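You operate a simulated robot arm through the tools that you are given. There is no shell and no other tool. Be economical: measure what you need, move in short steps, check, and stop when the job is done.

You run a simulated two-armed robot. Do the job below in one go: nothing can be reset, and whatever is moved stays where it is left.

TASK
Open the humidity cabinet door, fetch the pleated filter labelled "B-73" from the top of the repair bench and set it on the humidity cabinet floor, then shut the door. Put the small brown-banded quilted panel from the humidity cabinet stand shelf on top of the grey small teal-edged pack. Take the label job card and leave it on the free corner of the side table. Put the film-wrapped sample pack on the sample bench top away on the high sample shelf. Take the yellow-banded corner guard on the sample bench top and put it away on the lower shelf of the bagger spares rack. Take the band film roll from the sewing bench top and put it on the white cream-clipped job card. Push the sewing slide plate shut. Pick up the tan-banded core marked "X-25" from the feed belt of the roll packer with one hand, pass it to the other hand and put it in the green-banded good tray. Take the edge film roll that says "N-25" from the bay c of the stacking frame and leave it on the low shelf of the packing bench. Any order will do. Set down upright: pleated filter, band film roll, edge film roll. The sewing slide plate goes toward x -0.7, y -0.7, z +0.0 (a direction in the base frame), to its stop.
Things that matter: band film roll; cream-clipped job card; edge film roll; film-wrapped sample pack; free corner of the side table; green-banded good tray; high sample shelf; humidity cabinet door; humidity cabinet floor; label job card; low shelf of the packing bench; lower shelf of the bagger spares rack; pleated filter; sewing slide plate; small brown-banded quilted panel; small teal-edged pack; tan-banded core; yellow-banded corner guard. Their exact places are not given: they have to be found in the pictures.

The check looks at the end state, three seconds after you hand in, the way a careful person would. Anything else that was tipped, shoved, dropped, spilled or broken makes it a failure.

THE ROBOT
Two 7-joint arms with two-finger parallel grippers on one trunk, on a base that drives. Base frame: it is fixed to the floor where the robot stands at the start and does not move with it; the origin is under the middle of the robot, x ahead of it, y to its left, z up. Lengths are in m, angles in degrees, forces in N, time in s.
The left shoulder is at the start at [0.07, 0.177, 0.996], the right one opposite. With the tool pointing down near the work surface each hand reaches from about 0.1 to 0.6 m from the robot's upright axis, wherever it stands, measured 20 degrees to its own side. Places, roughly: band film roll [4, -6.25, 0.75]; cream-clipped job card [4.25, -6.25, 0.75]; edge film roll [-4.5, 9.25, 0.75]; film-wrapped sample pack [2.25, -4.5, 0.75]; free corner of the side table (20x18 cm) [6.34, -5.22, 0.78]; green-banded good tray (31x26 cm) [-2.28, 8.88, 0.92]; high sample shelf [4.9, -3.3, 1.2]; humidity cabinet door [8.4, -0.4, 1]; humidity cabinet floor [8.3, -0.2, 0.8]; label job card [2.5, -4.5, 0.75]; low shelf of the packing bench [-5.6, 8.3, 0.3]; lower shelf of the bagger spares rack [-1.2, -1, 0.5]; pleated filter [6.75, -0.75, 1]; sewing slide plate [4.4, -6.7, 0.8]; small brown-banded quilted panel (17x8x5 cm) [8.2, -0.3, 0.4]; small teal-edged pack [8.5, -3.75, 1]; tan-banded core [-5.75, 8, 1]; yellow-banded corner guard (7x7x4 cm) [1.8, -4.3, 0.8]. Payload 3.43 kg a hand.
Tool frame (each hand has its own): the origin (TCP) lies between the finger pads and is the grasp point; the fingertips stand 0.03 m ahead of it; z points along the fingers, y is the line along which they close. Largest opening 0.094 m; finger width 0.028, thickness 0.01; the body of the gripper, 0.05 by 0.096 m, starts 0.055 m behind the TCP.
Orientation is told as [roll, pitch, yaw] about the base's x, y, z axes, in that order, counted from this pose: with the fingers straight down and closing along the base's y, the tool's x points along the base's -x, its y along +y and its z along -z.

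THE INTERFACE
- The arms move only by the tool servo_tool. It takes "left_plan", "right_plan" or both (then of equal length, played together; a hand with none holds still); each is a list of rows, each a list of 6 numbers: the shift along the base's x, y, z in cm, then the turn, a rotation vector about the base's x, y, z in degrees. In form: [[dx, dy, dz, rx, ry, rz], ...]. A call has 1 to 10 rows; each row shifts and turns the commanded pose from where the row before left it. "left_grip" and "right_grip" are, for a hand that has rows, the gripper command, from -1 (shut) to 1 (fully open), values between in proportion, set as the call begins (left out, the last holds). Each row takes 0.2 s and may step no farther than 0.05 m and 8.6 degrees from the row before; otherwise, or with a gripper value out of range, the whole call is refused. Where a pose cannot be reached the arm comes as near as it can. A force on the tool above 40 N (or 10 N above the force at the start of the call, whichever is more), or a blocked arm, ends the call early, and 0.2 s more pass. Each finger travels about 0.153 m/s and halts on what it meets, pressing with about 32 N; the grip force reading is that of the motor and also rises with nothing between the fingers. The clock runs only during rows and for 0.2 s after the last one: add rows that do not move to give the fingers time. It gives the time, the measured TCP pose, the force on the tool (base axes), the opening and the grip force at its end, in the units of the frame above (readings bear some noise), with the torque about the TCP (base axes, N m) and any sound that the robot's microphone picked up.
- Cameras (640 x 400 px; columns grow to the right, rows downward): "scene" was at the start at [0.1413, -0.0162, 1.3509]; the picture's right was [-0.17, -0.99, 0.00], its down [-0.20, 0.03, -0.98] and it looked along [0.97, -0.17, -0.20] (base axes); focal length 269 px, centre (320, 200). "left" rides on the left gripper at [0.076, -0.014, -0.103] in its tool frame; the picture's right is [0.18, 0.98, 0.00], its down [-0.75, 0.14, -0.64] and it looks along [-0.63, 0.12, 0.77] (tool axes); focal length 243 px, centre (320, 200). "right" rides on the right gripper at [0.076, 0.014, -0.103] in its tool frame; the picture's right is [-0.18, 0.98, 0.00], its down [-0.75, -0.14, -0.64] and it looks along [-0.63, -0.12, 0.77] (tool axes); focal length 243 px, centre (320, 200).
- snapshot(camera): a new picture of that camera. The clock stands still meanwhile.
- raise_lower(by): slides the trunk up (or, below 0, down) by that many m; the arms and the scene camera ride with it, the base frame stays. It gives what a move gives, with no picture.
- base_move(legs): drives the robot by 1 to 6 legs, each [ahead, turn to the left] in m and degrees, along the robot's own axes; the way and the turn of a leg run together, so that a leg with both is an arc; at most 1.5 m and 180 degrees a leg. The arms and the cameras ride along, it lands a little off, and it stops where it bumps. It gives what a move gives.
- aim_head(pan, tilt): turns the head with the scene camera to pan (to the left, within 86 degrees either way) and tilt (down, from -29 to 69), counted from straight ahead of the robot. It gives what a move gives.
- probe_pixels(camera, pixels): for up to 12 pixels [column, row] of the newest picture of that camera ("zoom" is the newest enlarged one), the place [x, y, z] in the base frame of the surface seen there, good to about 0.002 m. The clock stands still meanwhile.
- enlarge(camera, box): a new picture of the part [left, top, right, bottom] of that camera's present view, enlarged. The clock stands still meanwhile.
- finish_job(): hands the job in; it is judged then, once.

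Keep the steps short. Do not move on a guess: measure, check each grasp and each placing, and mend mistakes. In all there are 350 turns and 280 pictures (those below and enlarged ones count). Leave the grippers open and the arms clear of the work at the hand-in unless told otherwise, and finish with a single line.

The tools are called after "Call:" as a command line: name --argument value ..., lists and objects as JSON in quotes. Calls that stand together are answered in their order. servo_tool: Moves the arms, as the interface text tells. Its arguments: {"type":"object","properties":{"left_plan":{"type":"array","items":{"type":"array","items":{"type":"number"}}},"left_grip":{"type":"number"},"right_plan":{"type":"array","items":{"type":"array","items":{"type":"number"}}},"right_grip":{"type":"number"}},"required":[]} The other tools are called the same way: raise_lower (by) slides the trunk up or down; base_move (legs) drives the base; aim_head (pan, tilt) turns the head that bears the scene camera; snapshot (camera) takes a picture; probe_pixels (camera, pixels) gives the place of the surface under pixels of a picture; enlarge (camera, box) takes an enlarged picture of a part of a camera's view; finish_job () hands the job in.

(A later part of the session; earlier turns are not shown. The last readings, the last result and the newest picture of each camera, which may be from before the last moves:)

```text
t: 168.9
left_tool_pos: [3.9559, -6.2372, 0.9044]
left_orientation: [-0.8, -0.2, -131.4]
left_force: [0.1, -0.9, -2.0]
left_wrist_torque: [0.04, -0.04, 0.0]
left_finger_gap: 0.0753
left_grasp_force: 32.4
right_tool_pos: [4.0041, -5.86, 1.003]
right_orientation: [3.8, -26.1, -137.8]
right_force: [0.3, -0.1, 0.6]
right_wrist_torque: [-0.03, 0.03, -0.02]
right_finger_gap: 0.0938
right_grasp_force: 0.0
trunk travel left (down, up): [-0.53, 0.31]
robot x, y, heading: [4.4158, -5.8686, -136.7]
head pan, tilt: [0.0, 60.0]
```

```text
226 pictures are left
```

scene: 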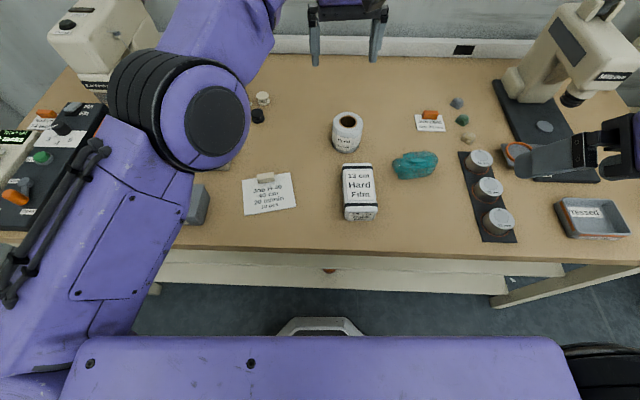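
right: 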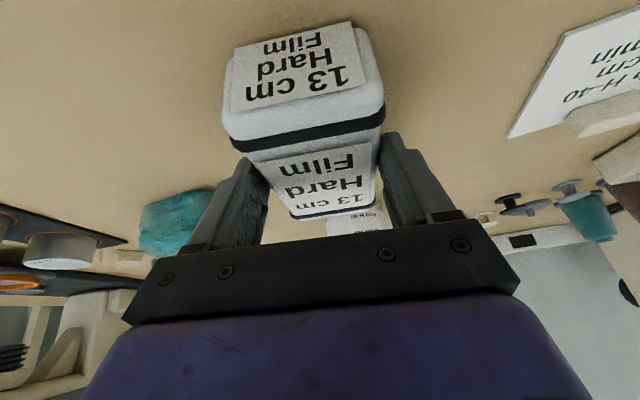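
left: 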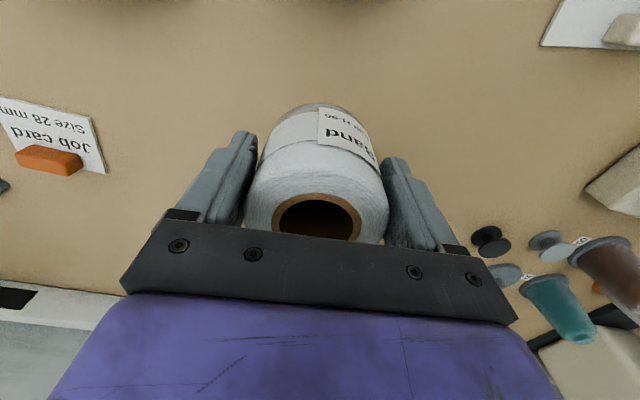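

Roll gripped (7.5 cm diameter) and lifted. Measuring the target card's clip and moving over it.

Call:
servo_tool --left_plan '[[4, -0.2, 1, 0, 0, 0], [4.8, -0.2, 1, 0, 0, 0], [4.8, -0.2, 0, 0, 0, 0], [4.8, -0.2, 0, 0, 0, 0], [4.8, -0.2, 0, 0, 0, 0], [0, 0, 0, 0, 0, 0]]'

Call:
snapshot --camera "left"

Call:
snapshot --camera "scene"

```text
t: 170.3
left_tool_pos: [4.1836, -6.2445, 0.9222]
left_orientation: [-0.5, -0.5, -131.8]
left_force: [0.0, 0.4, -1.7]
left_wrist_torque: [-0.03, -0.04, 0.02]
left_finger_gap: 0.0754
left_grasp_force: 31.6
right_tool_pos: [4.0032, -5.8583, 1.0031]
right_orientation: [3.9, -26.1, -137.9]
right_force: [-0.8, -0.3, 0.2]
right_wrist_torque: [-0.02, -0.03, 0.03]
right_finger_gap: 0.0942
right_grasp_force: 0.1
trunk travel left (down, up): [-0.53, 0.31]
robot x, y, heading: [4.4154, -5.8652, -137.0]
head pan, tilt: [0.0, 60.0]
```

```text
225 pictures are left
```

left: 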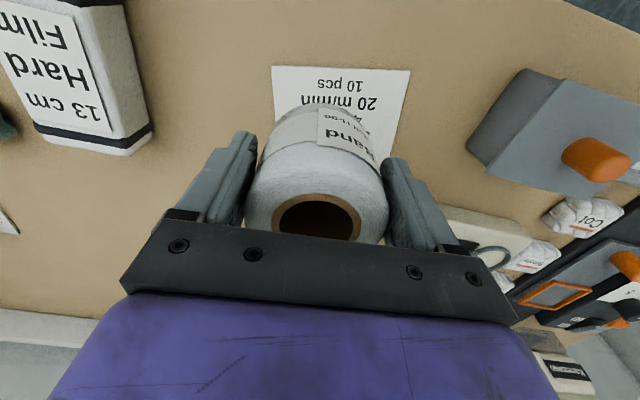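

```text
224 pictures are left
```

scene: 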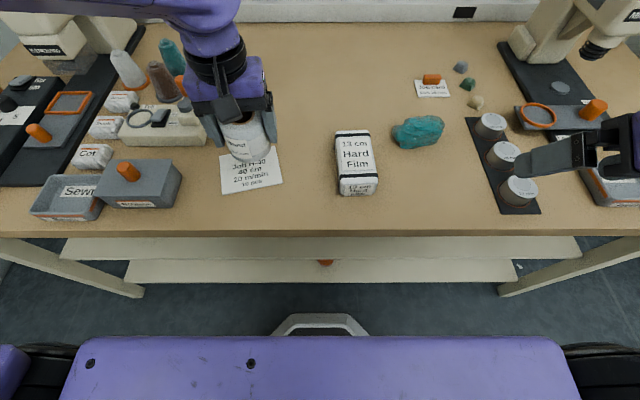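

Call:
probe_pixels --camera "scene" --pixels '[[223, 193], [282, 182], [275, 147], [338, 135], [368, 133], [341, 193], [376, 190], [342, 176], [377, 172]]'

```text
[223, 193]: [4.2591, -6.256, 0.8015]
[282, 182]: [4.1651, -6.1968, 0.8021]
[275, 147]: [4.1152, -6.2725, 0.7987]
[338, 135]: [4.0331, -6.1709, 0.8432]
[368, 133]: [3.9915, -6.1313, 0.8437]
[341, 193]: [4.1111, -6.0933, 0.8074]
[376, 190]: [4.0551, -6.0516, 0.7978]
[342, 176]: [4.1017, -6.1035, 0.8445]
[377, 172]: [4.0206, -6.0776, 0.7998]
```

Shift 1.3 cm, then lower so the roll base meets the card (TCP ≈0.862), short of the clip.

Call:
servo_tool --left_plan '[[1.3, -0.35, 0, 0, 0, 0], [0, 0, -3, 0, 0, 0], [0, 0, -2, 0, 0, 0], [0, 0, 0, 0, 0, 0]]'

Call:
enlarge --camera "scene" --box '[170, 80, 330, 220]'

```text
t: 171.3
left_tool_pos: [4.1993, -6.2493, 0.8727]
left_orientation: [-0.5, -0.5, -131.7]
left_force: [0.9, -0.1, -1.4]
left_wrist_torque: [-0.03, 0.0, -0.01]
left_finger_gap: 0.0755
left_grasp_force: 32.0
right_tool_pos: [4.0041, -5.8589, 1.0054]
right_orientation: [3.9, -26.2, -137.8]
right_force: [-1.1, 0.0, 0.3]
right_wrist_torque: [0.0, -0.03, -0.02]
right_finger_gap: 0.0938
right_grasp_force: 0.0
trunk travel left (down, up): [-0.53, 0.31]
robot x, y, heading: [4.4143, -5.867, -136.8]
head pan, tilt: [0.0, 60.0]
```

```text
2.86 times, centred on (250, 150) of scene
```

zoom: 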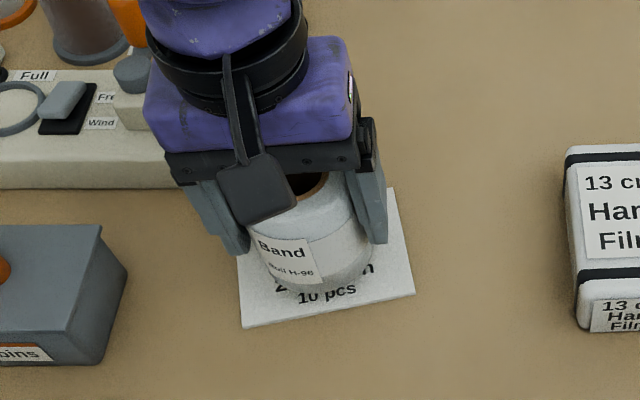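

Call:
servo_tool --left_plan '[[0, 0, -0.7, 0, 0, 0], [0, 0, -0.3, 0, 0, 0], [0, 0, 0, 0, 0, 0]]'

Call:
enlarge --camera "scene" --box '[170, 80, 330, 220]'

```text
t: 172.1
left_tool_pos: [4.2018, -6.248, 0.8629]
left_orientation: [-0.6, -0.4, -131.7]
left_force: [0.6, 0.5, -2.6]
left_wrist_torque: [0.02, 0.0, 0.0]
left_finger_gap: 0.0753
left_grasp_force: 32.4
right_tool_pos: [4.005, -5.8593, 1.0037]
right_orientation: [3.8, -26.1, -137.8]
right_force: [-0.3, -0.9, 0.7]
right_wrist_torque: [-0.01, 0.01, 0.0]
right_finger_gap: 0.094
right_grasp_force: 0.0
trunk travel left (down, up): [-0.53, 0.31]
robot x, y, heading: [4.414, -5.8681, -136.9]
head pan, tilt: [0.0, 60.0]
```

```text
2.86 times, centred on (250, 150) of scene
```

zoom: 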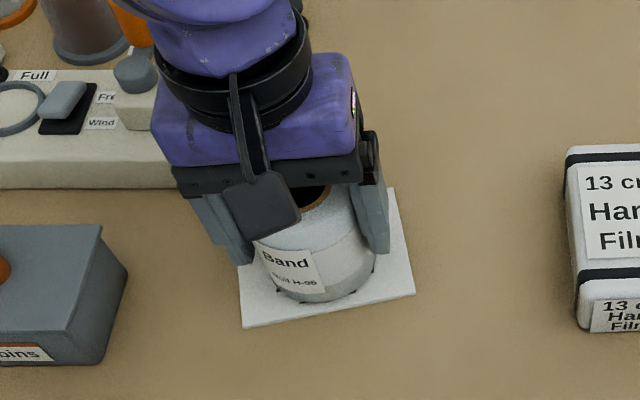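

Call:
servo_tool --left_plan '[[0, 0, -0.3, 0, 0, 0], [0, 0, 0, 0, 0, 0]]'

Call:
servo_tool --left_plan '[[0, 0, 0, 0, 0, 0], [0, 0, 0, 0, 0, 0], [0, 0, 3, 0, 0, 0], [0, 0, 4, 0, 0, 0], [0, 0, 5, 0, 0, 0], [0, 0, 5, 0, 0, 0]]' --left_grip 1

Call:
snapshot --camera "left"

```text
t: 172.7
left_tool_pos: [4.1997, -6.2491, 0.8612]
left_orientation: [-0.6, -0.4, -131.7]
left_force: [-0.6, -0.5, -1.4]
left_wrist_torque: [0.01, -0.02, 0.01]
left_finger_gap: 0.0754
left_grasp_force: 31.7
right_tool_pos: [4.0051, -5.8603, 1.0032]
right_orientation: [3.8, -26.1, -137.8]
right_force: [0.7, -0.5, 0.8]
right_wrist_torque: [0.0, 0.01, -0.01]
right_finger_gap: 0.0941
right_grasp_force: 0.0
trunk travel left (down, up): [-0.53, 0.31]
robot x, y, heading: [4.418, -5.8669, -137.1]
head pan, tilt: [0.0, 60.0]
```

```text
t: 174.1
left_tool_pos: [4.1985, -6.2516, 1.029]
left_orientation: [-0.6, -0.4, -131.7]
left_force: [0.2, 0.4, 0.4]
left_wrist_torque: [0.0, 0.01, -0.02]
left_finger_gap: 0.0938
left_grasp_force: 0.1
right_tool_pos: [4.0051, -5.8586, 1.004]
right_orientation: [3.8, -26.2, -137.9]
right_force: [0.5, -1.0, 0.2]
right_wrist_torque: [0.02, 0.0, 0.01]
right_finger_gap: 0.0941
right_grasp_force: 0.0
trunk travel left (down, up): [-0.53, 0.31]
robot x, y, heading: [4.4154, -5.8696, -137.0]
head pan, tilt: [0.0, 60.0]
```

```text
221 pictures are left
```

left: 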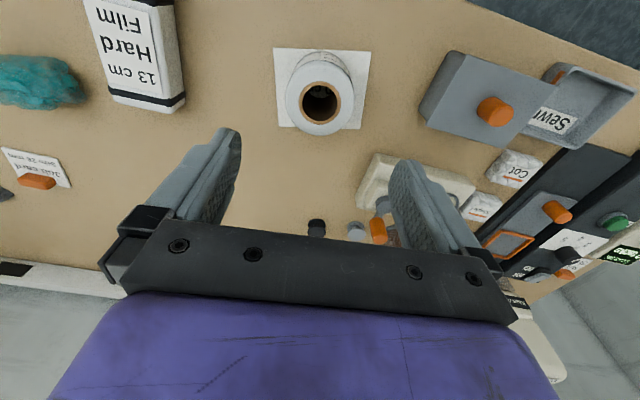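

Roll is upright on the card. Now the slide plate: probing the plate and its orange knob.

Call:
aim_head --pan 35 --tilt 50

Call:
snapshot --camera "scene"

```text
t: 175.1
left_tool_pos: [4.1985, -6.2508, 1.0291]
left_orientation: [-0.6, -0.5, -131.7]
left_force: [0.6, 0.2, 0.6]
left_wrist_torque: [-0.02, -0.01, 0.0]
left_finger_gap: 0.0941
left_grasp_force: 0.1
right_tool_pos: [4.0043, -5.8587, 1.0031]
right_orientation: [3.8, -26.1, -137.8]
right_force: [-0.7, 0.7, 0.3]
right_wrist_torque: [-0.02, 0.02, 0.0]
right_finger_gap: 0.0943
right_grasp_force: 0.1
trunk travel left (down, up): [-0.53, 0.31]
robot x, y, heading: [4.4139, -5.8657, -137.0]
head pan, tilt: [35.0, 50.0]
```

```text
220 pictures are left
```

scene: 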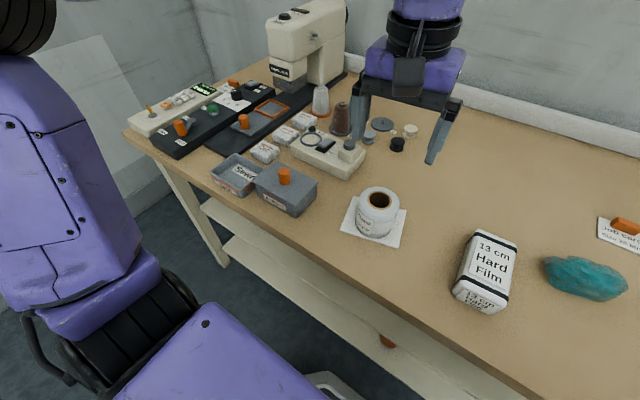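

Call:
enlarge --camera "scene" --box '[120, 60, 360, 210]'

```text
2.67 times, centred on (240, 135) of scene
```

zoom: 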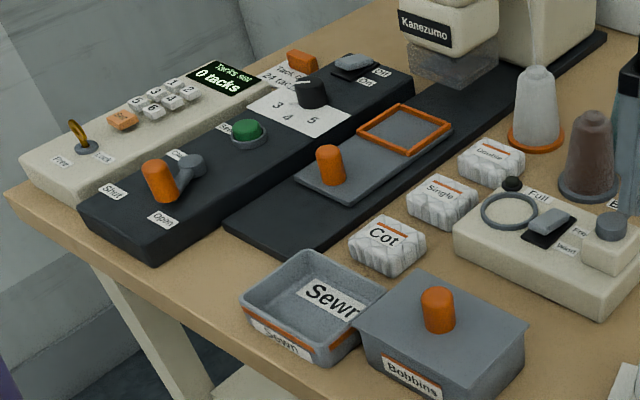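

Call:
probe_pixels --camera "zoom" --pixels '[[330, 152], [330, 175], [300, 185], [350, 200], [452, 130], [385, 105], [235, 230], [405, 125], [445, 80], [167, 180], [405, 65], [385, 240]]'

```text
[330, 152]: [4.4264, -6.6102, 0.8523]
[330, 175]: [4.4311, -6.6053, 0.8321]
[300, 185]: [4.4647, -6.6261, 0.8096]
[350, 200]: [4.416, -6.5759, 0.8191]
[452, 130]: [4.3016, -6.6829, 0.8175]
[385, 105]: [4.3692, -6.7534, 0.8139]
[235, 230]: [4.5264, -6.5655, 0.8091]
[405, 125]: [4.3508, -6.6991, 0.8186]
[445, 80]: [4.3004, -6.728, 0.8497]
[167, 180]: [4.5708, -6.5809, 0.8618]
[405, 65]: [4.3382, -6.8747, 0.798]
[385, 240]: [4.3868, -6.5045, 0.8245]
```

Next I regrip the pack with a flatter tool: back the base 0.3 m for arm room.

Call:
base_move --legs '[[-0.3, 0], [0, 2]]'

Call:
aim_head --pan -5 --tilt 45

Call:
servo_tool --right_plan '[[0, -2, 0, -5.8, 5.8, 0], [0, -2, 0, -5.8, 5.8, 0], [0, -2, 0, -5.8, 5.8, 0], [0, -2, 0, -5.8, 5.8, 0], [0, 0, 0, 0, 0, 0]]'

Call:
snapshot --camera "scene"

```text
t: 177.5
left_tool_pos: [4.4313, -6.0522, 1.0288]
left_orientation: [-0.6, -0.4, -130.0]
left_force: [0.6, 0.0, -0.8]
left_wrist_torque: [0.0, 0.0, 0.0]
left_finger_gap: 0.0941
left_grasp_force: 0.0
right_tool_pos: [4.2241, -5.6679, 1.0027]
right_orientation: [3.8, -26.0, -136.2]
right_force: [-0.3, -0.4, 0.2]
right_wrist_torque: [0.02, -0.01, 0.02]
right_finger_gap: 0.094
right_grasp_force: 0.1
trunk travel left (down, up): [-0.53, 0.31]
robot x, y, heading: [4.6369, -5.6605, -135.2]
head pan, tilt: [35.0, 50.0]
```

```text
t: 178.6
left_tool_pos: [4.431, -6.0518, 1.029]
left_orientation: [-0.6, -0.3, -129.9]
left_force: [0.3, -0.5, 0.1]
left_wrist_torque: [0.01, 0.01, -0.01]
left_finger_gap: 0.0939
left_grasp_force: 0.0
right_tool_pos: [4.225, -5.6673, 1.0043]
right_orientation: [3.8, -26.1, -136.1]
right_force: [0.7, -1.2, -1.0]
right_wrist_torque: [0.01, -0.02, 0.04]
right_finger_gap: 0.094
right_grasp_force: 0.1
trunk travel left (down, up): [-0.53, 0.31]
robot x, y, heading: [4.6334, -5.6653, -135.1]
head pan, tilt: [-5.0, 45.0]
```

```text
t: 179.8
left_tool_pos: [4.4315, -6.0517, 1.0287]
left_orientation: [-0.6, -0.5, -129.9]
left_force: [-0.5, 0.7, -0.3]
left_wrist_torque: [-0.02, 0.01, 0.01]
left_finger_gap: 0.0939
left_grasp_force: 0.0
right_tool_pos: [4.1976, -5.7698, 1.0553]
right_orientation: [5.0, -58.8, -136.9]
right_force: [-0.1, -0.1, -0.1]
right_wrist_torque: [-0.01, -0.02, 0.01]
right_finger_gap: 0.0942
right_grasp_force: 0.1
right hand out of reach, approached as far as the arm can: row 2, 3, 4
trunk travel left (down, up): [-0.53, 0.31]
robot x, y, heading: [4.6331, -5.6641, -135.3]
head pan, tilt: [-5.0, 45.0]
```

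```text
218 pictures are left
```

scene: 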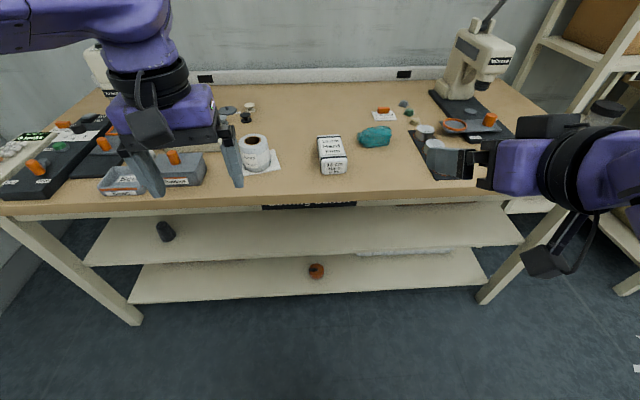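

The flat posture works. Now moving the right hand to just above and before the pack.

Call:
servo_tool --right_plan '[[-1.5, -3.9, -1.5, 0, 0, 0], [-1.5, -3.9, -1.5, 0, 0, 0], [-1.5, -3.9, -1.5, 0, 0, 0], [-1.5, -3.9, -1.5, 0, 0, 0], [-1.5, -3.9, -1.5, 0, 0, 0], [-1.5, -3.9, -1.5, 0, 0, 0], [-1.5, -3.9, -1.5, 0, 0, 0], [-1.5, -3.9, -1.5, 0, 0, 0], [0, 0, 0, 0, 0, 0]]'

Call:
snapshot --camera "scene"

Call:
snapshot --camera "right"

```text
t: 181.8
left_tool_pos: [4.4317, -6.0515, 1.029]
left_orientation: [-0.5, -0.4, -130.0]
left_force: [0.8, 0.6, -0.2]
left_wrist_torque: [-0.07, 0.01, -0.01]
left_finger_gap: 0.0939
left_grasp_force: 0.1
right_tool_pos: [4.0783, -6.081, 0.9337]
right_orientation: [5.1, -59.0, -137.0]
right_force: [0.6, 0.6, 0.4]
right_wrist_torque: [0.02, -0.01, 0.01]
right_finger_gap: 0.0942
right_grasp_force: 0.1
trunk travel left (down, up): [-0.53, 0.31]
robot x, y, heading: [4.6337, -5.6644, -135.1]
head pan, tilt: [-5.0, 45.0]
```

```text
217 pictures are left
```

scene: 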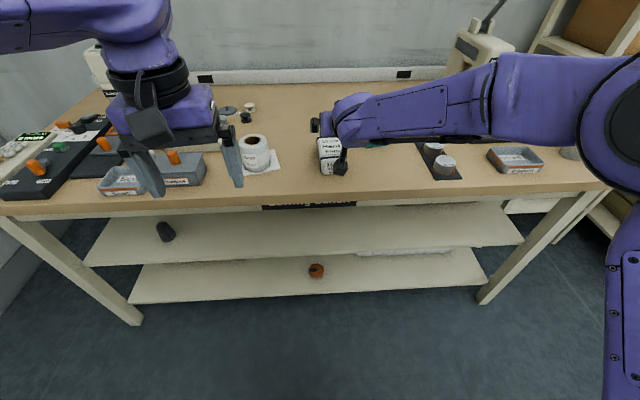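

```text
216 pictures are left
```

right: 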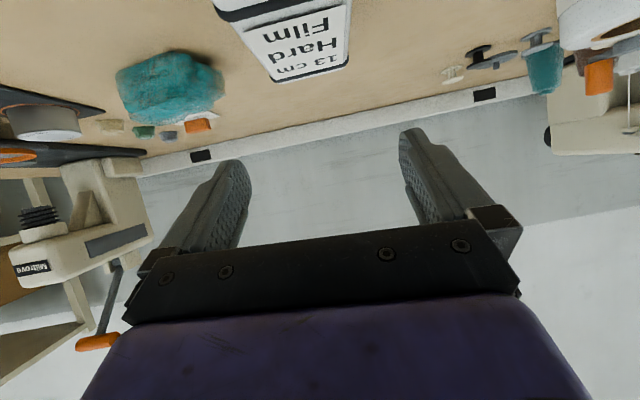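

Call:
servo_tool --right_plan '[[-0.5, -0.5, -3.5, 0, 0, 0], [-0.5, -0.5, -3, 0, 0, 0], [-0.4, -0.5, -2, 0, 0, 0], [0, 0, 0, 0, 0, 0]]'

Call:
snapshot --camera "right"

Call:
enlarge --camera "scene" --box '[240, 70, 440, 210]'

```text
t: 182.8
left_tool_pos: [4.433, -6.0524, 1.0282]
left_orientation: [-0.7, -0.5, -130.0]
left_force: [-0.2, -0.3, -0.2]
left_wrist_torque: [-0.01, 0.0, -0.02]
left_finger_gap: 0.0939
left_grasp_force: 0.1
right_tool_pos: [4.0649, -6.0977, 0.849]
right_orientation: [5.0, -58.9, -136.9]
right_force: [0.0, 0.9, -1.0]
right_wrist_torque: [-0.03, -0.02, -0.01]
right_finger_gap: 0.0939
right_grasp_force: 0.1
trunk travel left (down, up): [-0.53, 0.31]
robot x, y, heading: [4.6326, -5.6647, -135.6]
head pan, tilt: [-5.0, 45.0]
```

```text
215 pictures are left
```

right: 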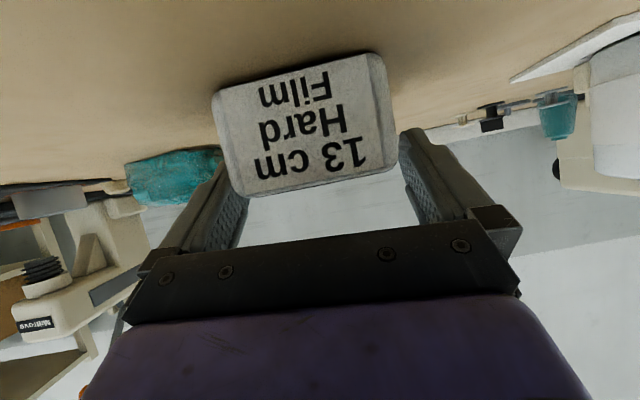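

```text
2.86 times, centred on (340, 140) of scene
```

zoom: 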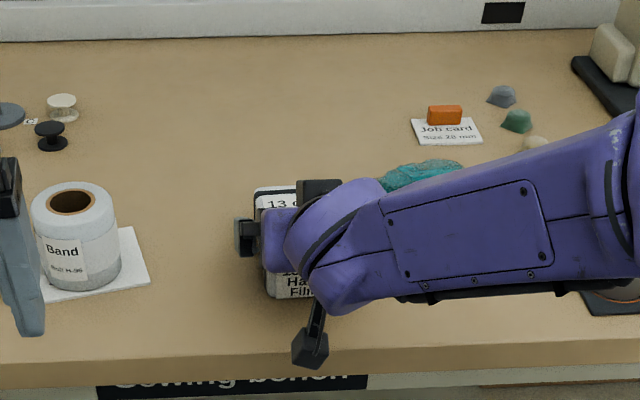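

The pack is between the fingers. Lowering 2 cm and closing.

Call:
servo_tool --right_plan '[[0, 0, -1, 0, 0, 0], [0, 0, -1, 0, 0, 0], [0, 0, 0, 0, 0, 0]]'

Call:
servo_tool --right_plan '[[0, 0, 0, 0, 0, 0], [0, 0, 0, 0, 0, 0], [0, 0, 0, 0, 0, 0]]' --right_grip -1

Call:
servo_tool --right_plan '[[0, 0, 3, 0, 0, 0], [0, 0, 4, 0, 0, 0], [0, 0, 4, 0, 0, 0], [0, 0, 0, 0, 0, 0]]'

Call:
snapshot --camera "scene"

```text
t: 183.6
left_tool_pos: [4.4313, -6.0522, 1.029]
left_orientation: [-0.7, -0.3, -130.0]
left_force: [0.7, -1.3, -0.1]
left_wrist_torque: [0.02, -0.01, 0.03]
left_finger_gap: 0.0939
left_grasp_force: 0.0
right_tool_pos: [4.0639, -6.0979, 0.8299]
right_orientation: [4.8, -59.1, -136.7]
right_force: [-1.7, 0.1, 6.3]
right_wrist_torque: [0.12, 0.36, 0.03]
right_finger_gap: 0.094
right_grasp_force: 0.0
trunk travel left (down, up): [-0.53, 0.31]
robot x, y, heading: [4.6303, -5.66, -135.2]
head pan, tilt: [-5.0, 45.0]
```

```text
t: 184.4
left_tool_pos: [4.4312, -6.0515, 1.0299]
left_orientation: [-0.7, -0.4, -129.9]
left_force: [0.3, -0.3, 0.5]
left_wrist_torque: [-0.03, -0.01, 0.0]
left_finger_gap: 0.094
left_grasp_force: 0.0
right_tool_pos: [4.0649, -6.0976, 0.8293]
right_orientation: [5.0, -59.0, -136.9]
right_force: [-1.4, 0.8, 8.5]
right_wrist_torque: [0.13, 0.42, -0.01]
right_finger_gap: 0.0736
right_grasp_force: 32.2
trunk travel left (down, up): [-0.53, 0.31]
robot x, y, heading: [4.6365, -5.6611, -135.5]
head pan, tilt: [-5.0, 45.0]
```

```text
t: 185.4
left_tool_pos: [4.4312, -6.0526, 1.028]
left_orientation: [-0.6, -0.3, -130.0]
left_force: [-0.1, 0.5, 0.1]
left_wrist_torque: [0.0, -0.01, 0.01]
left_finger_gap: 0.094
left_grasp_force: 0.1
right_tool_pos: [4.065, -6.0981, 0.9369]
right_orientation: [5.0, -58.9, -136.8]
right_force: [-0.1, 0.1, -1.4]
right_wrist_torque: [0.02, -0.04, -0.02]
right_finger_gap: 0.0738
right_grasp_force: 32.3
trunk travel left (down, up): [-0.53, 0.31]
robot x, y, heading: [4.6336, -5.6573, -135.1]
head pan, tilt: [-5.0, 45.0]
```

```text
213 pictures are left
```

scene: 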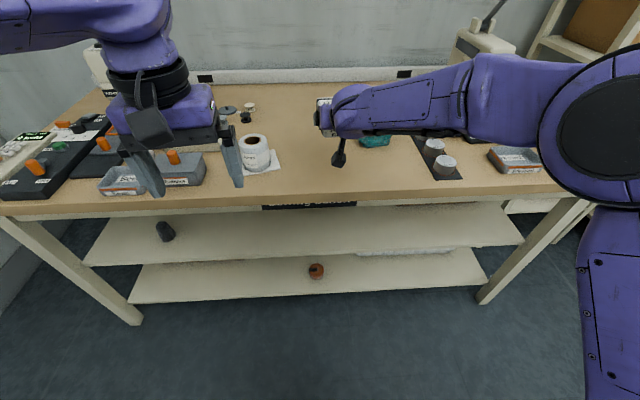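

Pack held firmly (bottom 3.1 cm below TCP). Tucking the right hand and raising the left, then relocating toward the slide plate.

Call:
servo_tool --right_plan '[[2, 2, 2.5, 0, 0, 0], [2.8, 2.8, 2.5, 0, 0, 0], [2.8, 2.8, 2.5, 0, 0, 0], [2.8, 2.8, 2.5, 0, 0, 0], [2.5, 3, 2, 0, 0, 0], [1, 3.5, 1, 0, 0, 0], [0, 0, 0, 0, 0, 0]]' --left_plan '[[0, 0, 3, 0, 0, 0], [0, 0, 3, 0, 0, 0], [0, 0, 3, 0, 0, 0], [0, 0, 2, 0, 0, 0], [0, 0, 0, 0, 0, 0], [0, 0, 0, 0, 0, 0], [0, 0, 0, 0, 0, 0]]'

Call:
base_move --legs '[[-0.1, 0], [0, 45], [0.37, 0], [0, -45]]'

Call:
aim_head --pan 15 --tilt 50

Call:
snapshot --camera "scene"

```text
t: 187.0
left_tool_pos: [4.4318, -6.0536, 1.1392]
left_orientation: [-0.7, -0.3, -130.1]
left_force: [0.3, -0.7, -0.5]
left_wrist_torque: [0.0, 0.01, -0.04]
left_finger_gap: 0.094
left_grasp_force: 0.1
right_tool_pos: [4.2039, -5.9277, 1.0684]
right_orientation: [4.6, -58.9, -136.7]
right_force: [0.3, -0.6, -0.2]
right_wrist_torque: [0.05, 0.01, 0.0]
right_finger_gap: 0.0738
right_grasp_force: 31.7
trunk travel left (down, up): [-0.53, 0.31]
robot x, y, heading: [4.6336, -5.66, -135.2]
head pan, tilt: [-5.0, 45.0]
```

```text
t: 194.3
left_tool_pos: [4.4952, -6.3566, 1.1391]
left_orientation: [-0.7, -0.4, -130.6]
left_force: [-1.1, -0.1, -0.2]
left_wrist_torque: [0.01, 0.01, -0.01]
left_finger_gap: 0.0939
left_grasp_force: 0.0
right_tool_pos: [4.2686, -6.2288, 1.0673]
right_orientation: [5.1, -58.9, -137.6]
right_force: [0.3, -0.2, -0.6]
right_wrist_torque: [0.02, 0.01, -0.02]
right_finger_gap: 0.0737
right_grasp_force: 32.0
trunk travel left (down, up): [-0.53, 0.31]
robot x, y, heading: [4.7048, -5.9689, -136.1]
head pan, tilt: [-5.0, 45.0]
```

```text
t: 195.1
left_tool_pos: [4.4951, -6.3547, 1.1393]
left_orientation: [-0.6, -0.4, -130.6]
left_force: [-0.5, 0.6, 0.0]
left_wrist_torque: [-0.01, -0.02, 0.05]
left_finger_gap: 0.0943
left_grasp_force: 0.0
right_tool_pos: [4.2681, -6.2294, 1.0681]
right_orientation: [4.9, -58.8, -137.7]
right_force: [-0.9, 0.7, -1.0]
right_wrist_torque: [0.01, 0.0, -0.01]
right_finger_gap: 0.0736
right_grasp_force: 32.1
trunk travel left (down, up): [-0.53, 0.31]
robot x, y, heading: [4.7038, -5.9668, -135.8]
head pan, tilt: [15.0, 50.0]
```

```text
212 pictures are left
```

scene: 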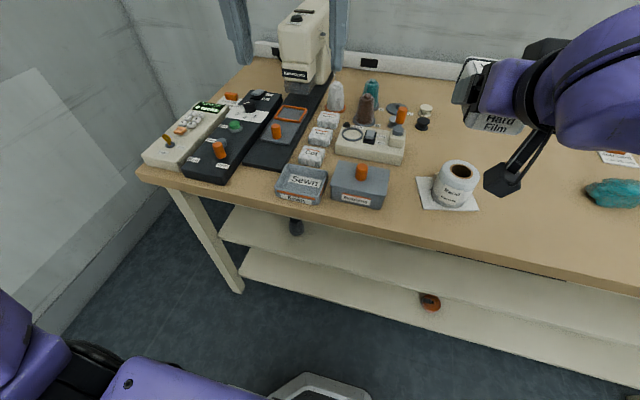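

Advance 0.1 m, then prepare the left hand: fingers shut, tilted 30° forward, behind the knob.

Call:
base_move --legs '[[0.1, 0.8]]'

Call:
servo_tool --left_plan '[[0.73, -2.4, -3.2, -5.3, 5.3, 0], [0.73, -2.4, -3.2, -5.3, 5.3, 0], [0.73, -2.4, -3.2, -5.3, 5.3, 0], [0.73, -2.4, -3.2, -5.3, 5.3, 0], [0.73, -2.4, -3.2, 0, 0, 0], [0.73, -2.4, -3.2, 0, 0, -4], [0, 0, 0, 0, 0, 0]]' --left_grip -1

Call:
snapshot --camera "scene"

Call:
snapshot --camera "left"

```text
t: 196.3
left_tool_pos: [4.4304, -6.4295, 1.1392]
left_orientation: [-0.6, -0.2, -129.8]
left_force: [0.3, -0.3, 0.7]
left_wrist_torque: [0.01, -0.04, -0.02]
left_finger_gap: 0.094
left_grasp_force: 0.1
right_tool_pos: [4.2016, -6.3045, 1.0671]
right_orientation: [4.8, -58.9, -136.8]
right_force: [-0.3, -0.2, -0.8]
right_wrist_torque: [0.04, -0.02, 0.0]
right_finger_gap: 0.0735
right_grasp_force: 31.9
trunk travel left (down, up): [-0.53, 0.31]
robot x, y, heading: [4.6301, -6.0405, -134.9]
head pan, tilt: [15.0, 50.0]
```

```text
t: 197.9
left_tool_pos: [4.4727, -6.5725, 0.9483]
left_orientation: [-3.5, -30.3, -133.2]
left_force: [-0.9, 0.2, 0.0]
left_wrist_torque: [-0.02, -0.01, 0.01]
left_finger_gap: 0.0
left_grasp_force: 31.0
right_tool_pos: [4.2007, -6.3024, 1.0665]
right_orientation: [5.0, -58.9, -136.9]
right_force: [-0.7, 0.1, -1.5]
right_wrist_torque: [0.04, 0.0, -0.01]
right_finger_gap: 0.0733
right_grasp_force: 31.8
trunk travel left (down, up): [-0.53, 0.31]
robot x, y, heading: [4.6308, -6.0371, -135.3]
head pan, tilt: [15.0, 50.0]
```

```text
211 pictures are left
```

scene: 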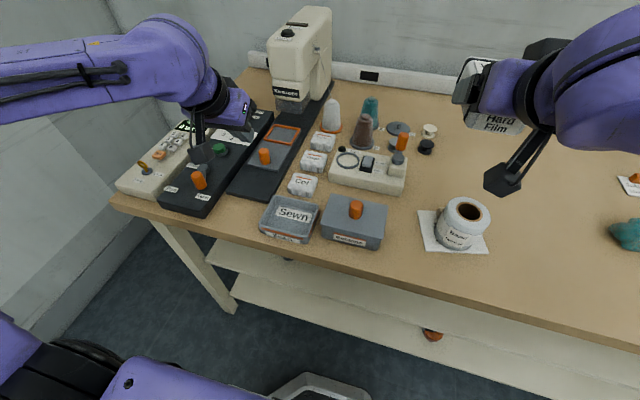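

```text
210 pictures are left
```

left: 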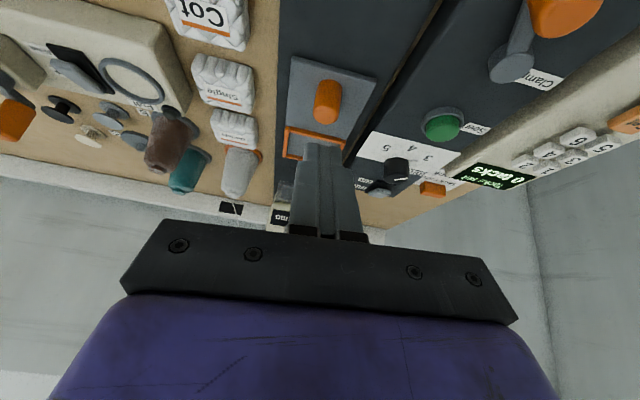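

Call:
probe_pixels --camera "left" --pixels '[[327, 85], [327, 102], [292, 95], [330, 60], [315, 140], [370, 75]]'

```text
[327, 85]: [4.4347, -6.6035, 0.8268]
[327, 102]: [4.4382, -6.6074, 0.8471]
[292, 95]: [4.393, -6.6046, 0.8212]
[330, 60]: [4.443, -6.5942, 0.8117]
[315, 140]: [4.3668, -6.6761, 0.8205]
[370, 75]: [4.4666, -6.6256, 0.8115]
```

Aligned behind the knob (5.7 cm back). Lowering to z 0.858, then pushing forward.

Call:
servo_tool --left_plan '[[0, 0, -4, 0, 0, 0], [0, 0, -4, 0, 0, 0], [-0.3, 0.2, -1, 0, 0, 0], [0, 0, 0, 0, 0, 0]]'

Call:
enlarge --camera "scene" --box '[150, 60, 350, 220]'

```text
t: 198.9
left_tool_pos: [4.4693, -6.5724, 0.8562]
left_orientation: [-3.6, -30.2, -133.1]
left_force: [-0.6, -0.3, 0.2]
left_wrist_torque: [0.02, 0.0, 0.04]
left_finger_gap: 0.0
left_grasp_force: 32.5
right_tool_pos: [4.2007, -6.3036, 1.067]
right_orientation: [4.9, -58.9, -136.8]
right_force: [-1.0, 0.0, -0.8]
right_wrist_torque: [0.04, -0.02, -0.02]
right_finger_gap: 0.0735
right_grasp_force: 31.7
trunk travel left (down, up): [-0.53, 0.31]
robot x, y, heading: [4.6347, -6.0411, -135.1]
head pan, tilt: [15.0, 50.0]
```

```text
2.50 times, centred on (250, 140) of scene
```

zoom: 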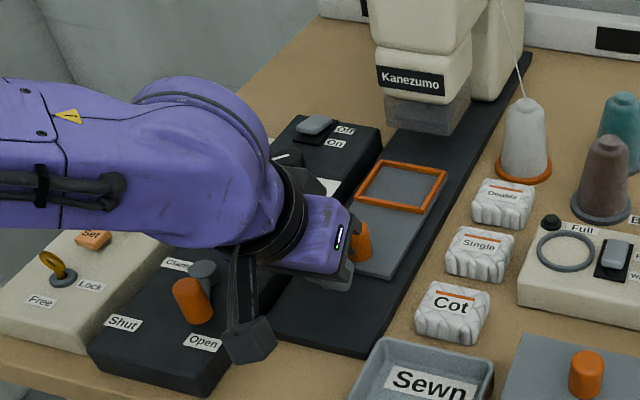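

Call:
servo_tool --left_plan '[[-1, -1, 0, 0, 0, 0], [-1, -1, 0, 0, 0, 0], [-1, -1, 0, 0, 0, 0], [-1, -1, 0, 0, 0, 0], [0, 0, 0, 0, 0, 0]]'

Call:
enlarge --camera "scene" --box '[150, 60, 350, 220]'

```text
t: 200.1
left_tool_pos: [4.4287, -6.6094, 0.8567]
left_orientation: [-3.6, -30.2, -133.1]
left_force: [-0.9, 0.5, -0.4]
left_wrist_torque: [-0.01, 0.01, 0.01]
left_finger_gap: 0.0001
left_grasp_force: 32.0
right_tool_pos: [4.2015, -6.3038, 1.0676]
right_orientation: [4.8, -58.9, -136.9]
right_force: [-0.6, -0.3, -0.5]
right_wrist_torque: [-0.02, -0.01, 0.03]
right_finger_gap: 0.0735
right_grasp_force: 32.0
trunk travel left (down, up): [-0.53, 0.31]
robot x, y, heading: [4.6281, -6.0392, -135.1]
head pan, tilt: [15.0, 50.0]
```

```text
2.50 times, centred on (250, 140) of scene
```

zoom: 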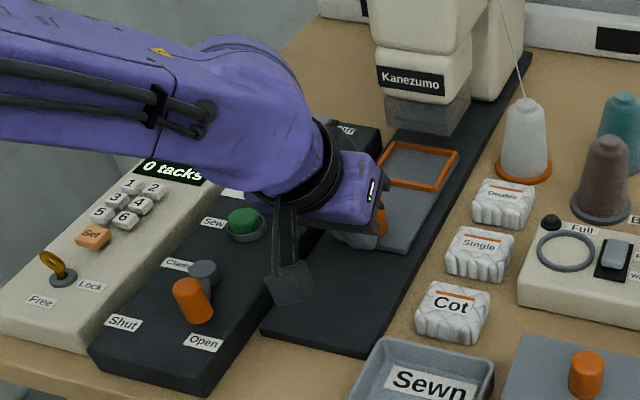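

The plate slides. Continuing until the stop is felt.

Call:
servo_tool --left_plan '[[-0.8, -0.8, 0, 0, 0, 0], [-0.8, -0.8, 0, 0, 0, 0], [-0.8, -0.8, 0, 0, 0, 0], [-0.8, -0.8, 0, 0, 0, 0], [0, 0, 0, 0, 0, 0]]'

Call:
enlarge --camera "scene" --box '[150, 60, 350, 220]'

```text
t: 201.3
left_tool_pos: [4.3986, -6.6429, 0.8572]
left_orientation: [-3.6, -30.2, -133.0]
left_force: [-0.3, 0.0, 0.0]
left_wrist_torque: [-0.03, -0.02, 0.02]
left_finger_gap: 0.0
left_grasp_force: 31.8
right_tool_pos: [4.2012, -6.3043, 1.0678]
right_orientation: [4.9, -58.9, -136.8]
right_force: [-0.2, -0.8, -0.4]
right_wrist_torque: [0.01, 0.04, -0.02]
right_finger_gap: 0.0737
right_grasp_force: 31.5
trunk travel left (down, up): [-0.53, 0.31]
robot x, y, heading: [4.6336, -6.0395, -134.9]
head pan, tilt: [15.0, 50.0]
```

```text
2.50 times, centred on (250, 140) of scene
```

zoom: 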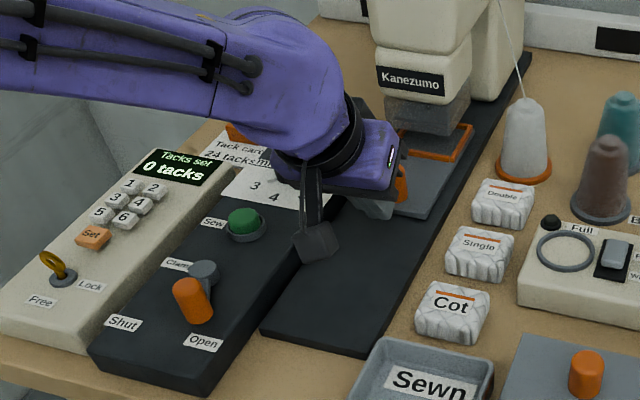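

Call:
servo_tool --left_plan '[[-0.7, -0.7, 0, 0, 0, 0], [-0.7, -0.7, 0, 0, 0, 0], [-0.7, -0.7, 0, 0, 0, 0], [-0.7, -0.7, 0, 0, 0, 0], [-0.7, -0.7, 0, 0, 0, 0], [0, 0, 0, 0, 0, 0]]'

Call:
enlarge --camera "scene" --box '[150, 60, 350, 220]'

```text
t: 201.9
left_tool_pos: [4.3913, -6.6494, 0.8563]
left_orientation: [-3.3, -29.5, -133.2]
left_force: [16.2, 18.1, 10.8]
left_wrist_torque: [0.24, -0.04, -0.03]
left_finger_gap: 0.0003
left_grasp_force: 31.8
right_tool_pos: [4.205, -6.3006, 1.0692]
right_orientation: [5.0, -59.2, -136.6]
right_force: [0.8, -0.3, 0.3]
right_wrist_torque: [0.01, 0.04, -0.01]
right_finger_gap: 0.0736
right_grasp_force: 31.5
trunk travel left (down, up): [-0.53, 0.31]
robot x, y, heading: [4.6303, -6.0365, -134.6]
head pan, tilt: [15.0, 50.0]
stopped in row 3 (left hand): the force on the tool passed its limit at 50 N (the readings are from after the stop); the commanded pose is now the measured one
```

```text
2.50 times, centred on (250, 140) of scene
```

zoom: 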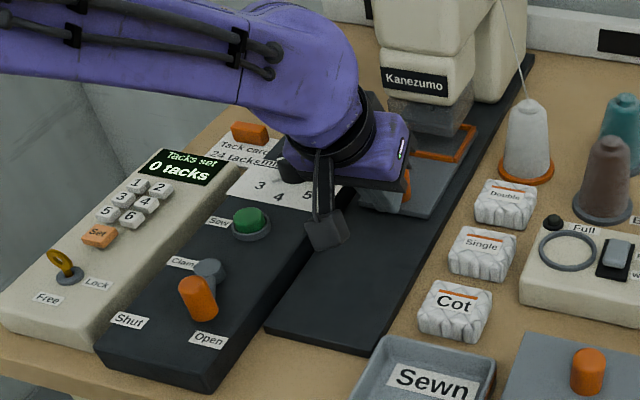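

Resistance of ~50 N felt. I'll back off and check whether it was the plate's stop or something else.

Call:
servo_tool --left_plan '[[2, 2, 0, 0, 0, 0], [2.5, 2.5, 2, 0, 0, 0], [2, 2, 4, 0, 0, 0], [0, 0, 5, 0, 0, 0], [0, 0, 5, 0, 0, 0], [3, 1, 4, 0, 0, 0], [0, 0, 0, 0, 0, 0]]'

Call:
enlarge --camera "scene" --box '[150, 60, 350, 220]'

Call:
snapshot --camera "left"

```text
refused: row 6 steps farther than a row can; nothing moved
```

```text
2.50 times, centred on (250, 140) of scene
```

zoom: 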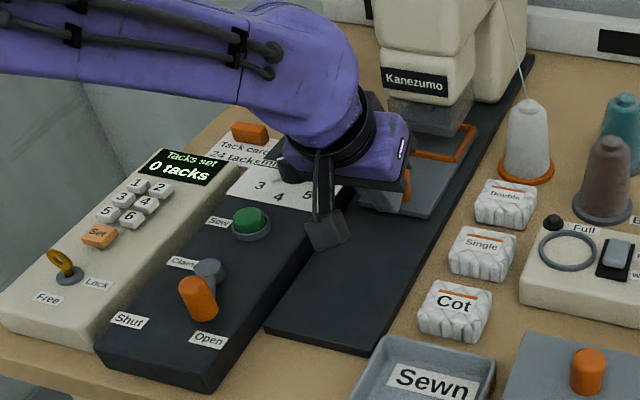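

```text
204 pictures are left
```

left: 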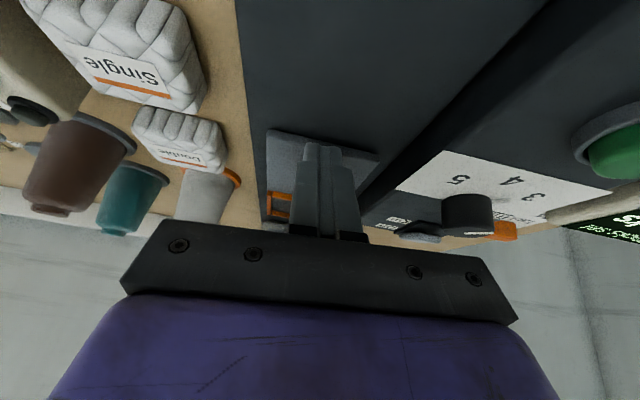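

Call:
servo_tool --left_plan '[[2, 2, 0, 0, 0, 0], [2.5, 2.5, 2, 0, 0, 0], [2, 2, 4, 0, 0, 0], [0, 0, 5, 0, 0, 0], [0, 0, 5, 0, 0, 0], [3, 1, 3, 0, 0, 0], [0, 0, 0, 0, 0, 0]]'

Call:
enlarge --camera "scene" --box '[150, 60, 350, 220]'

Call:
snapshot --camera "left"

```text
t: 203.5
left_tool_pos: [4.4818, -6.5771, 1.0446]
left_orientation: [-3.3, -29.4, -133.2]
left_force: [0.2, 0.3, -0.3]
left_wrist_torque: [0.0, -0.01, -0.01]
left_finger_gap: 0.0
left_grasp_force: 32.0
right_tool_pos: [4.1992, -6.3024, 1.0671]
right_orientation: [5.1, -59.0, -136.9]
right_force: [-0.8, -0.6, -1.2]
right_wrist_torque: [0.02, 0.01, 0.05]
right_finger_gap: 0.0739
right_grasp_force: 32.0
trunk travel left (down, up): [-0.53, 0.31]
robot x, y, heading: [4.6322, -6.04, -134.8]
head pan, tilt: [15.0, 50.0]
```

```text
2.50 times, centred on (250, 140) of scene
```

zoom: 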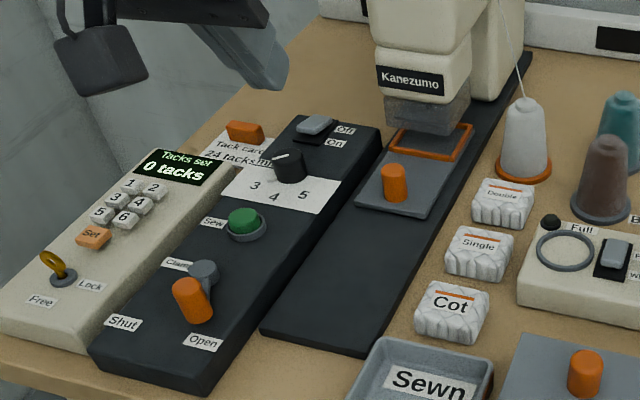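

```text
202 pictures are left
```

left: 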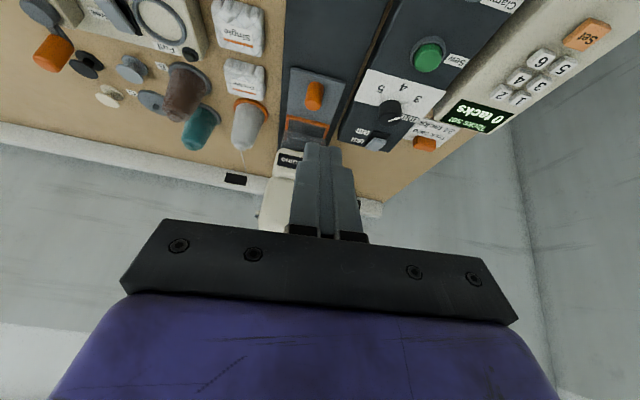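

Call:
probe_pixels --camera "zoom" --pixels '[[393, 170], [393, 195], [410, 80], [410, 40], [425, 120], [395, 100], [470, 125], [400, 215], [392, 145]]'

```text
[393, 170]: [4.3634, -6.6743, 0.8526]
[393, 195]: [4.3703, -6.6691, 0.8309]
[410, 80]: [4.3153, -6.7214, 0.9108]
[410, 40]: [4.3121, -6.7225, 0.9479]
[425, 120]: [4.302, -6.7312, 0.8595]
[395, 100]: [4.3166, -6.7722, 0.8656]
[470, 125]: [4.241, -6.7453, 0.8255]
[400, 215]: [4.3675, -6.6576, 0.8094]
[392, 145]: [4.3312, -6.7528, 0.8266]
```

The head of the machine is 10 cm away from where the hand was, so the sudden 50 N was the plate's own stop; the plate has travelled ~9.4 cm to it. Resetting the left hand and driving to the high shelf.

Call:
servo_tool --left_plan '[[1, 1, 2, 5.3, -5.3, 0], [1, 1, 1, 5.3, -5.3, 0], [1, 1, 0, 5.3, -5.3, 0], [1, 1, 0, 5.3, -5.3, 0], [0, 0, 0, 0, 0, 0]]' --left_grip 1

Call:
base_move --legs '[[-0.6, 0], [0, -144], [0.8, 0], [0.8, 0], [0, 54]]'

Call:
aim_head --pan 0 --tilt 25

Call:
snapshot --camera "scene"

```text
t: 204.7
left_tool_pos: [4.5237, -6.5397, 1.0739]
left_orientation: [-2.5, 0.7, -133.4]
left_force: [0.0, -0.4, 0.1]
left_wrist_torque: [0.04, 0.02, 0.01]
left_finger_gap: 0.094
left_grasp_force: 0.1
right_tool_pos: [4.2026, -6.3045, 1.0663]
right_orientation: [4.9, -58.9, -136.6]
right_force: [-0.9, 0.3, 0.1]
right_wrist_torque: [0.01, 0.01, 0.01]
right_finger_gap: 0.0737
right_grasp_force: 31.9
trunk travel left (down, up): [-0.53, 0.31]
robot x, y, heading: [4.6347, -6.0387, -134.8]
head pan, tilt: [15.0, 50.0]
```

```text
t: 224.2
left_tool_pos: [4.7929, -3.9124, 1.0725]
left_orientation: [-2.5, 0.6, 136.7]
left_force: [0.3, -0.1, -0.9]
left_wrist_torque: [-0.01, 0.02, 0.04]
left_finger_gap: 0.0938
left_grasp_force: 0.0
right_tool_pos: [5.029, -3.5906, 1.0673]
right_orientation: [4.9, -58.9, 133.4]
right_force: [-0.4, -0.7, -0.2]
right_wrist_torque: [-0.02, -0.03, 0.01]
right_finger_gap: 0.0735
right_grasp_force: 32.4
trunk travel left (down, up): [-0.53, 0.31]
robot x, y, heading: [5.2942, -4.0215, 135.4]
head pan, tilt: [15.0, 50.0]
```

```text
t: 225.1
left_tool_pos: [4.7954, -3.9121, 1.0721]
left_orientation: [-2.5, 0.5, 136.7]
left_force: [0.4, 0.3, -0.1]
left_wrist_torque: [0.0, -0.02, -0.02]
left_finger_gap: 0.0937
left_grasp_force: 0.0
right_tool_pos: [5.0295, -3.5908, 1.0668]
right_orientation: [5.0, -58.9, 133.4]
right_force: [0.2, -0.7, -1.0]
right_wrist_torque: [-0.01, 0.01, -0.04]
right_finger_gap: 0.0736
right_grasp_force: 31.9
trunk travel left (down, up): [-0.53, 0.31]
robot x, y, heading: [5.2929, -4.0183, 134.8]
head pan, tilt: [0.0, 25.0]
```

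```text
201 pictures are left
```

scene: 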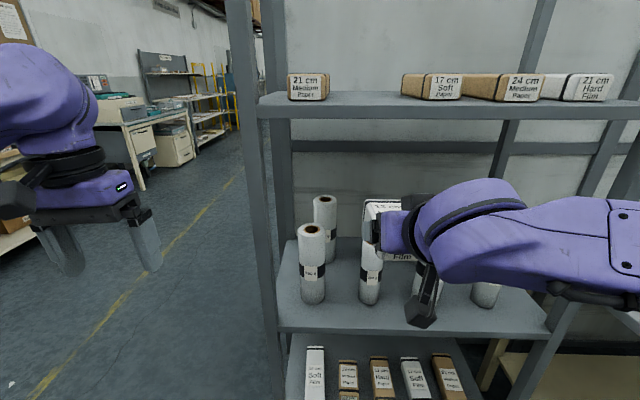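

Raising the trunk 0.25 m to bring the pack above shelf height (the pack front is still clear of the shelf edge).

Call:
raise_lower --by 0.25

Call:
aim_head --pan -5 --tilt 35

Call:
snapshot --camera "scene"

```text
t: 227.7
left_tool_pos: [4.7939, -3.9124, 1.3228]
left_orientation: [-2.4, 0.5, 136.5]
left_force: [-0.1, -0.6, -0.4]
left_wrist_torque: [-0.03, 0.0, 0.04]
left_finger_gap: 0.0939
left_grasp_force: 0.0
right_tool_pos: [5.028, -3.5896, 1.3167]
right_orientation: [4.9, -59.0, 133.3]
right_force: [0.4, 0.5, -0.8]
right_wrist_torque: [-0.02, -0.02, 0.01]
right_finger_gap: 0.0733
right_grasp_force: 32.1
trunk travel left (down, up): [-0.78, 0.06]
robot x, y, heading: [5.2953, -4.0179, 135.0]
head pan, tilt: [0.0, 25.0]
```

```text
t: 228.4
left_tool_pos: [4.7945, -3.911, 1.3242]
left_orientation: [-2.5, 0.5, 136.6]
left_force: [-0.5, -0.2, 1.0]
left_wrist_torque: [0.01, 0.0, -0.02]
left_finger_gap: 0.0941
left_grasp_force: 0.0
right_tool_pos: [5.0283, -3.5914, 1.317]
right_orientation: [4.9, -58.8, 133.3]
right_force: [0.0, 0.5, -1.4]
right_wrist_torque: [-0.01, -0.01, -0.01]
right_finger_gap: 0.0733
right_grasp_force: 32.4
trunk travel left (down, up): [-0.78, 0.06]
robot x, y, heading: [5.2948, -4.0232, 134.9]
head pan, tilt: [-5.0, 35.0]
```

```text
200 pictures are left
```

scene: 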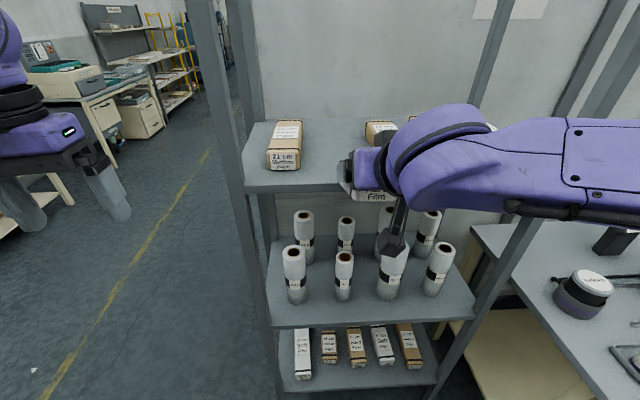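

Pushing the pack in over the shelf, into the gap centre.

Call:
servo_tool --right_plan '[[-3.2, 3.1, 0, 0, 0, 0], [-3.2, 3.1, 0, 0, 0, 0], [-3.2, 3.1, 0, 0, 0, 0], [-3.2, 3.1, 0, 0, 0, 0], [0, 0, 0, 0, 0, 0]]'

Call:
enlarge --camera "scene" --box '[220, 60, 540, 260]'

```text
t: 229.6
left_tool_pos: [4.7942, -3.9116, 1.3232]
left_orientation: [-2.5, 0.6, 136.5]
left_force: [-0.5, -0.1, 0.1]
left_wrist_torque: [0.03, 0.02, -0.04]
left_finger_gap: 0.0941
left_grasp_force: 0.1
right_tool_pos: [4.8991, -3.4682, 1.317]
right_orientation: [4.9, -58.9, 133.4]
right_force: [1.1, -0.8, -0.6]
right_wrist_torque: [-0.02, 0.01, -0.01]
right_finger_gap: 0.0733
right_grasp_force: 31.6
trunk travel left (down, up): [-0.78, 0.06]
robot x, y, heading: [5.296, -4.0227, 135.3]
head pan, tilt: [-5.0, 35.0]
```

```text
2.00 times, centred on (380, 160) of scene
```

zoom: 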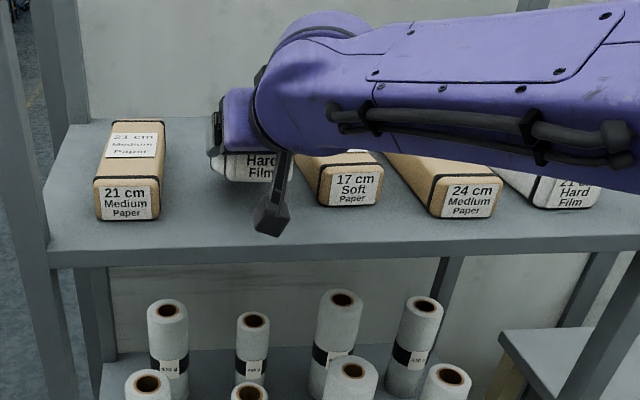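

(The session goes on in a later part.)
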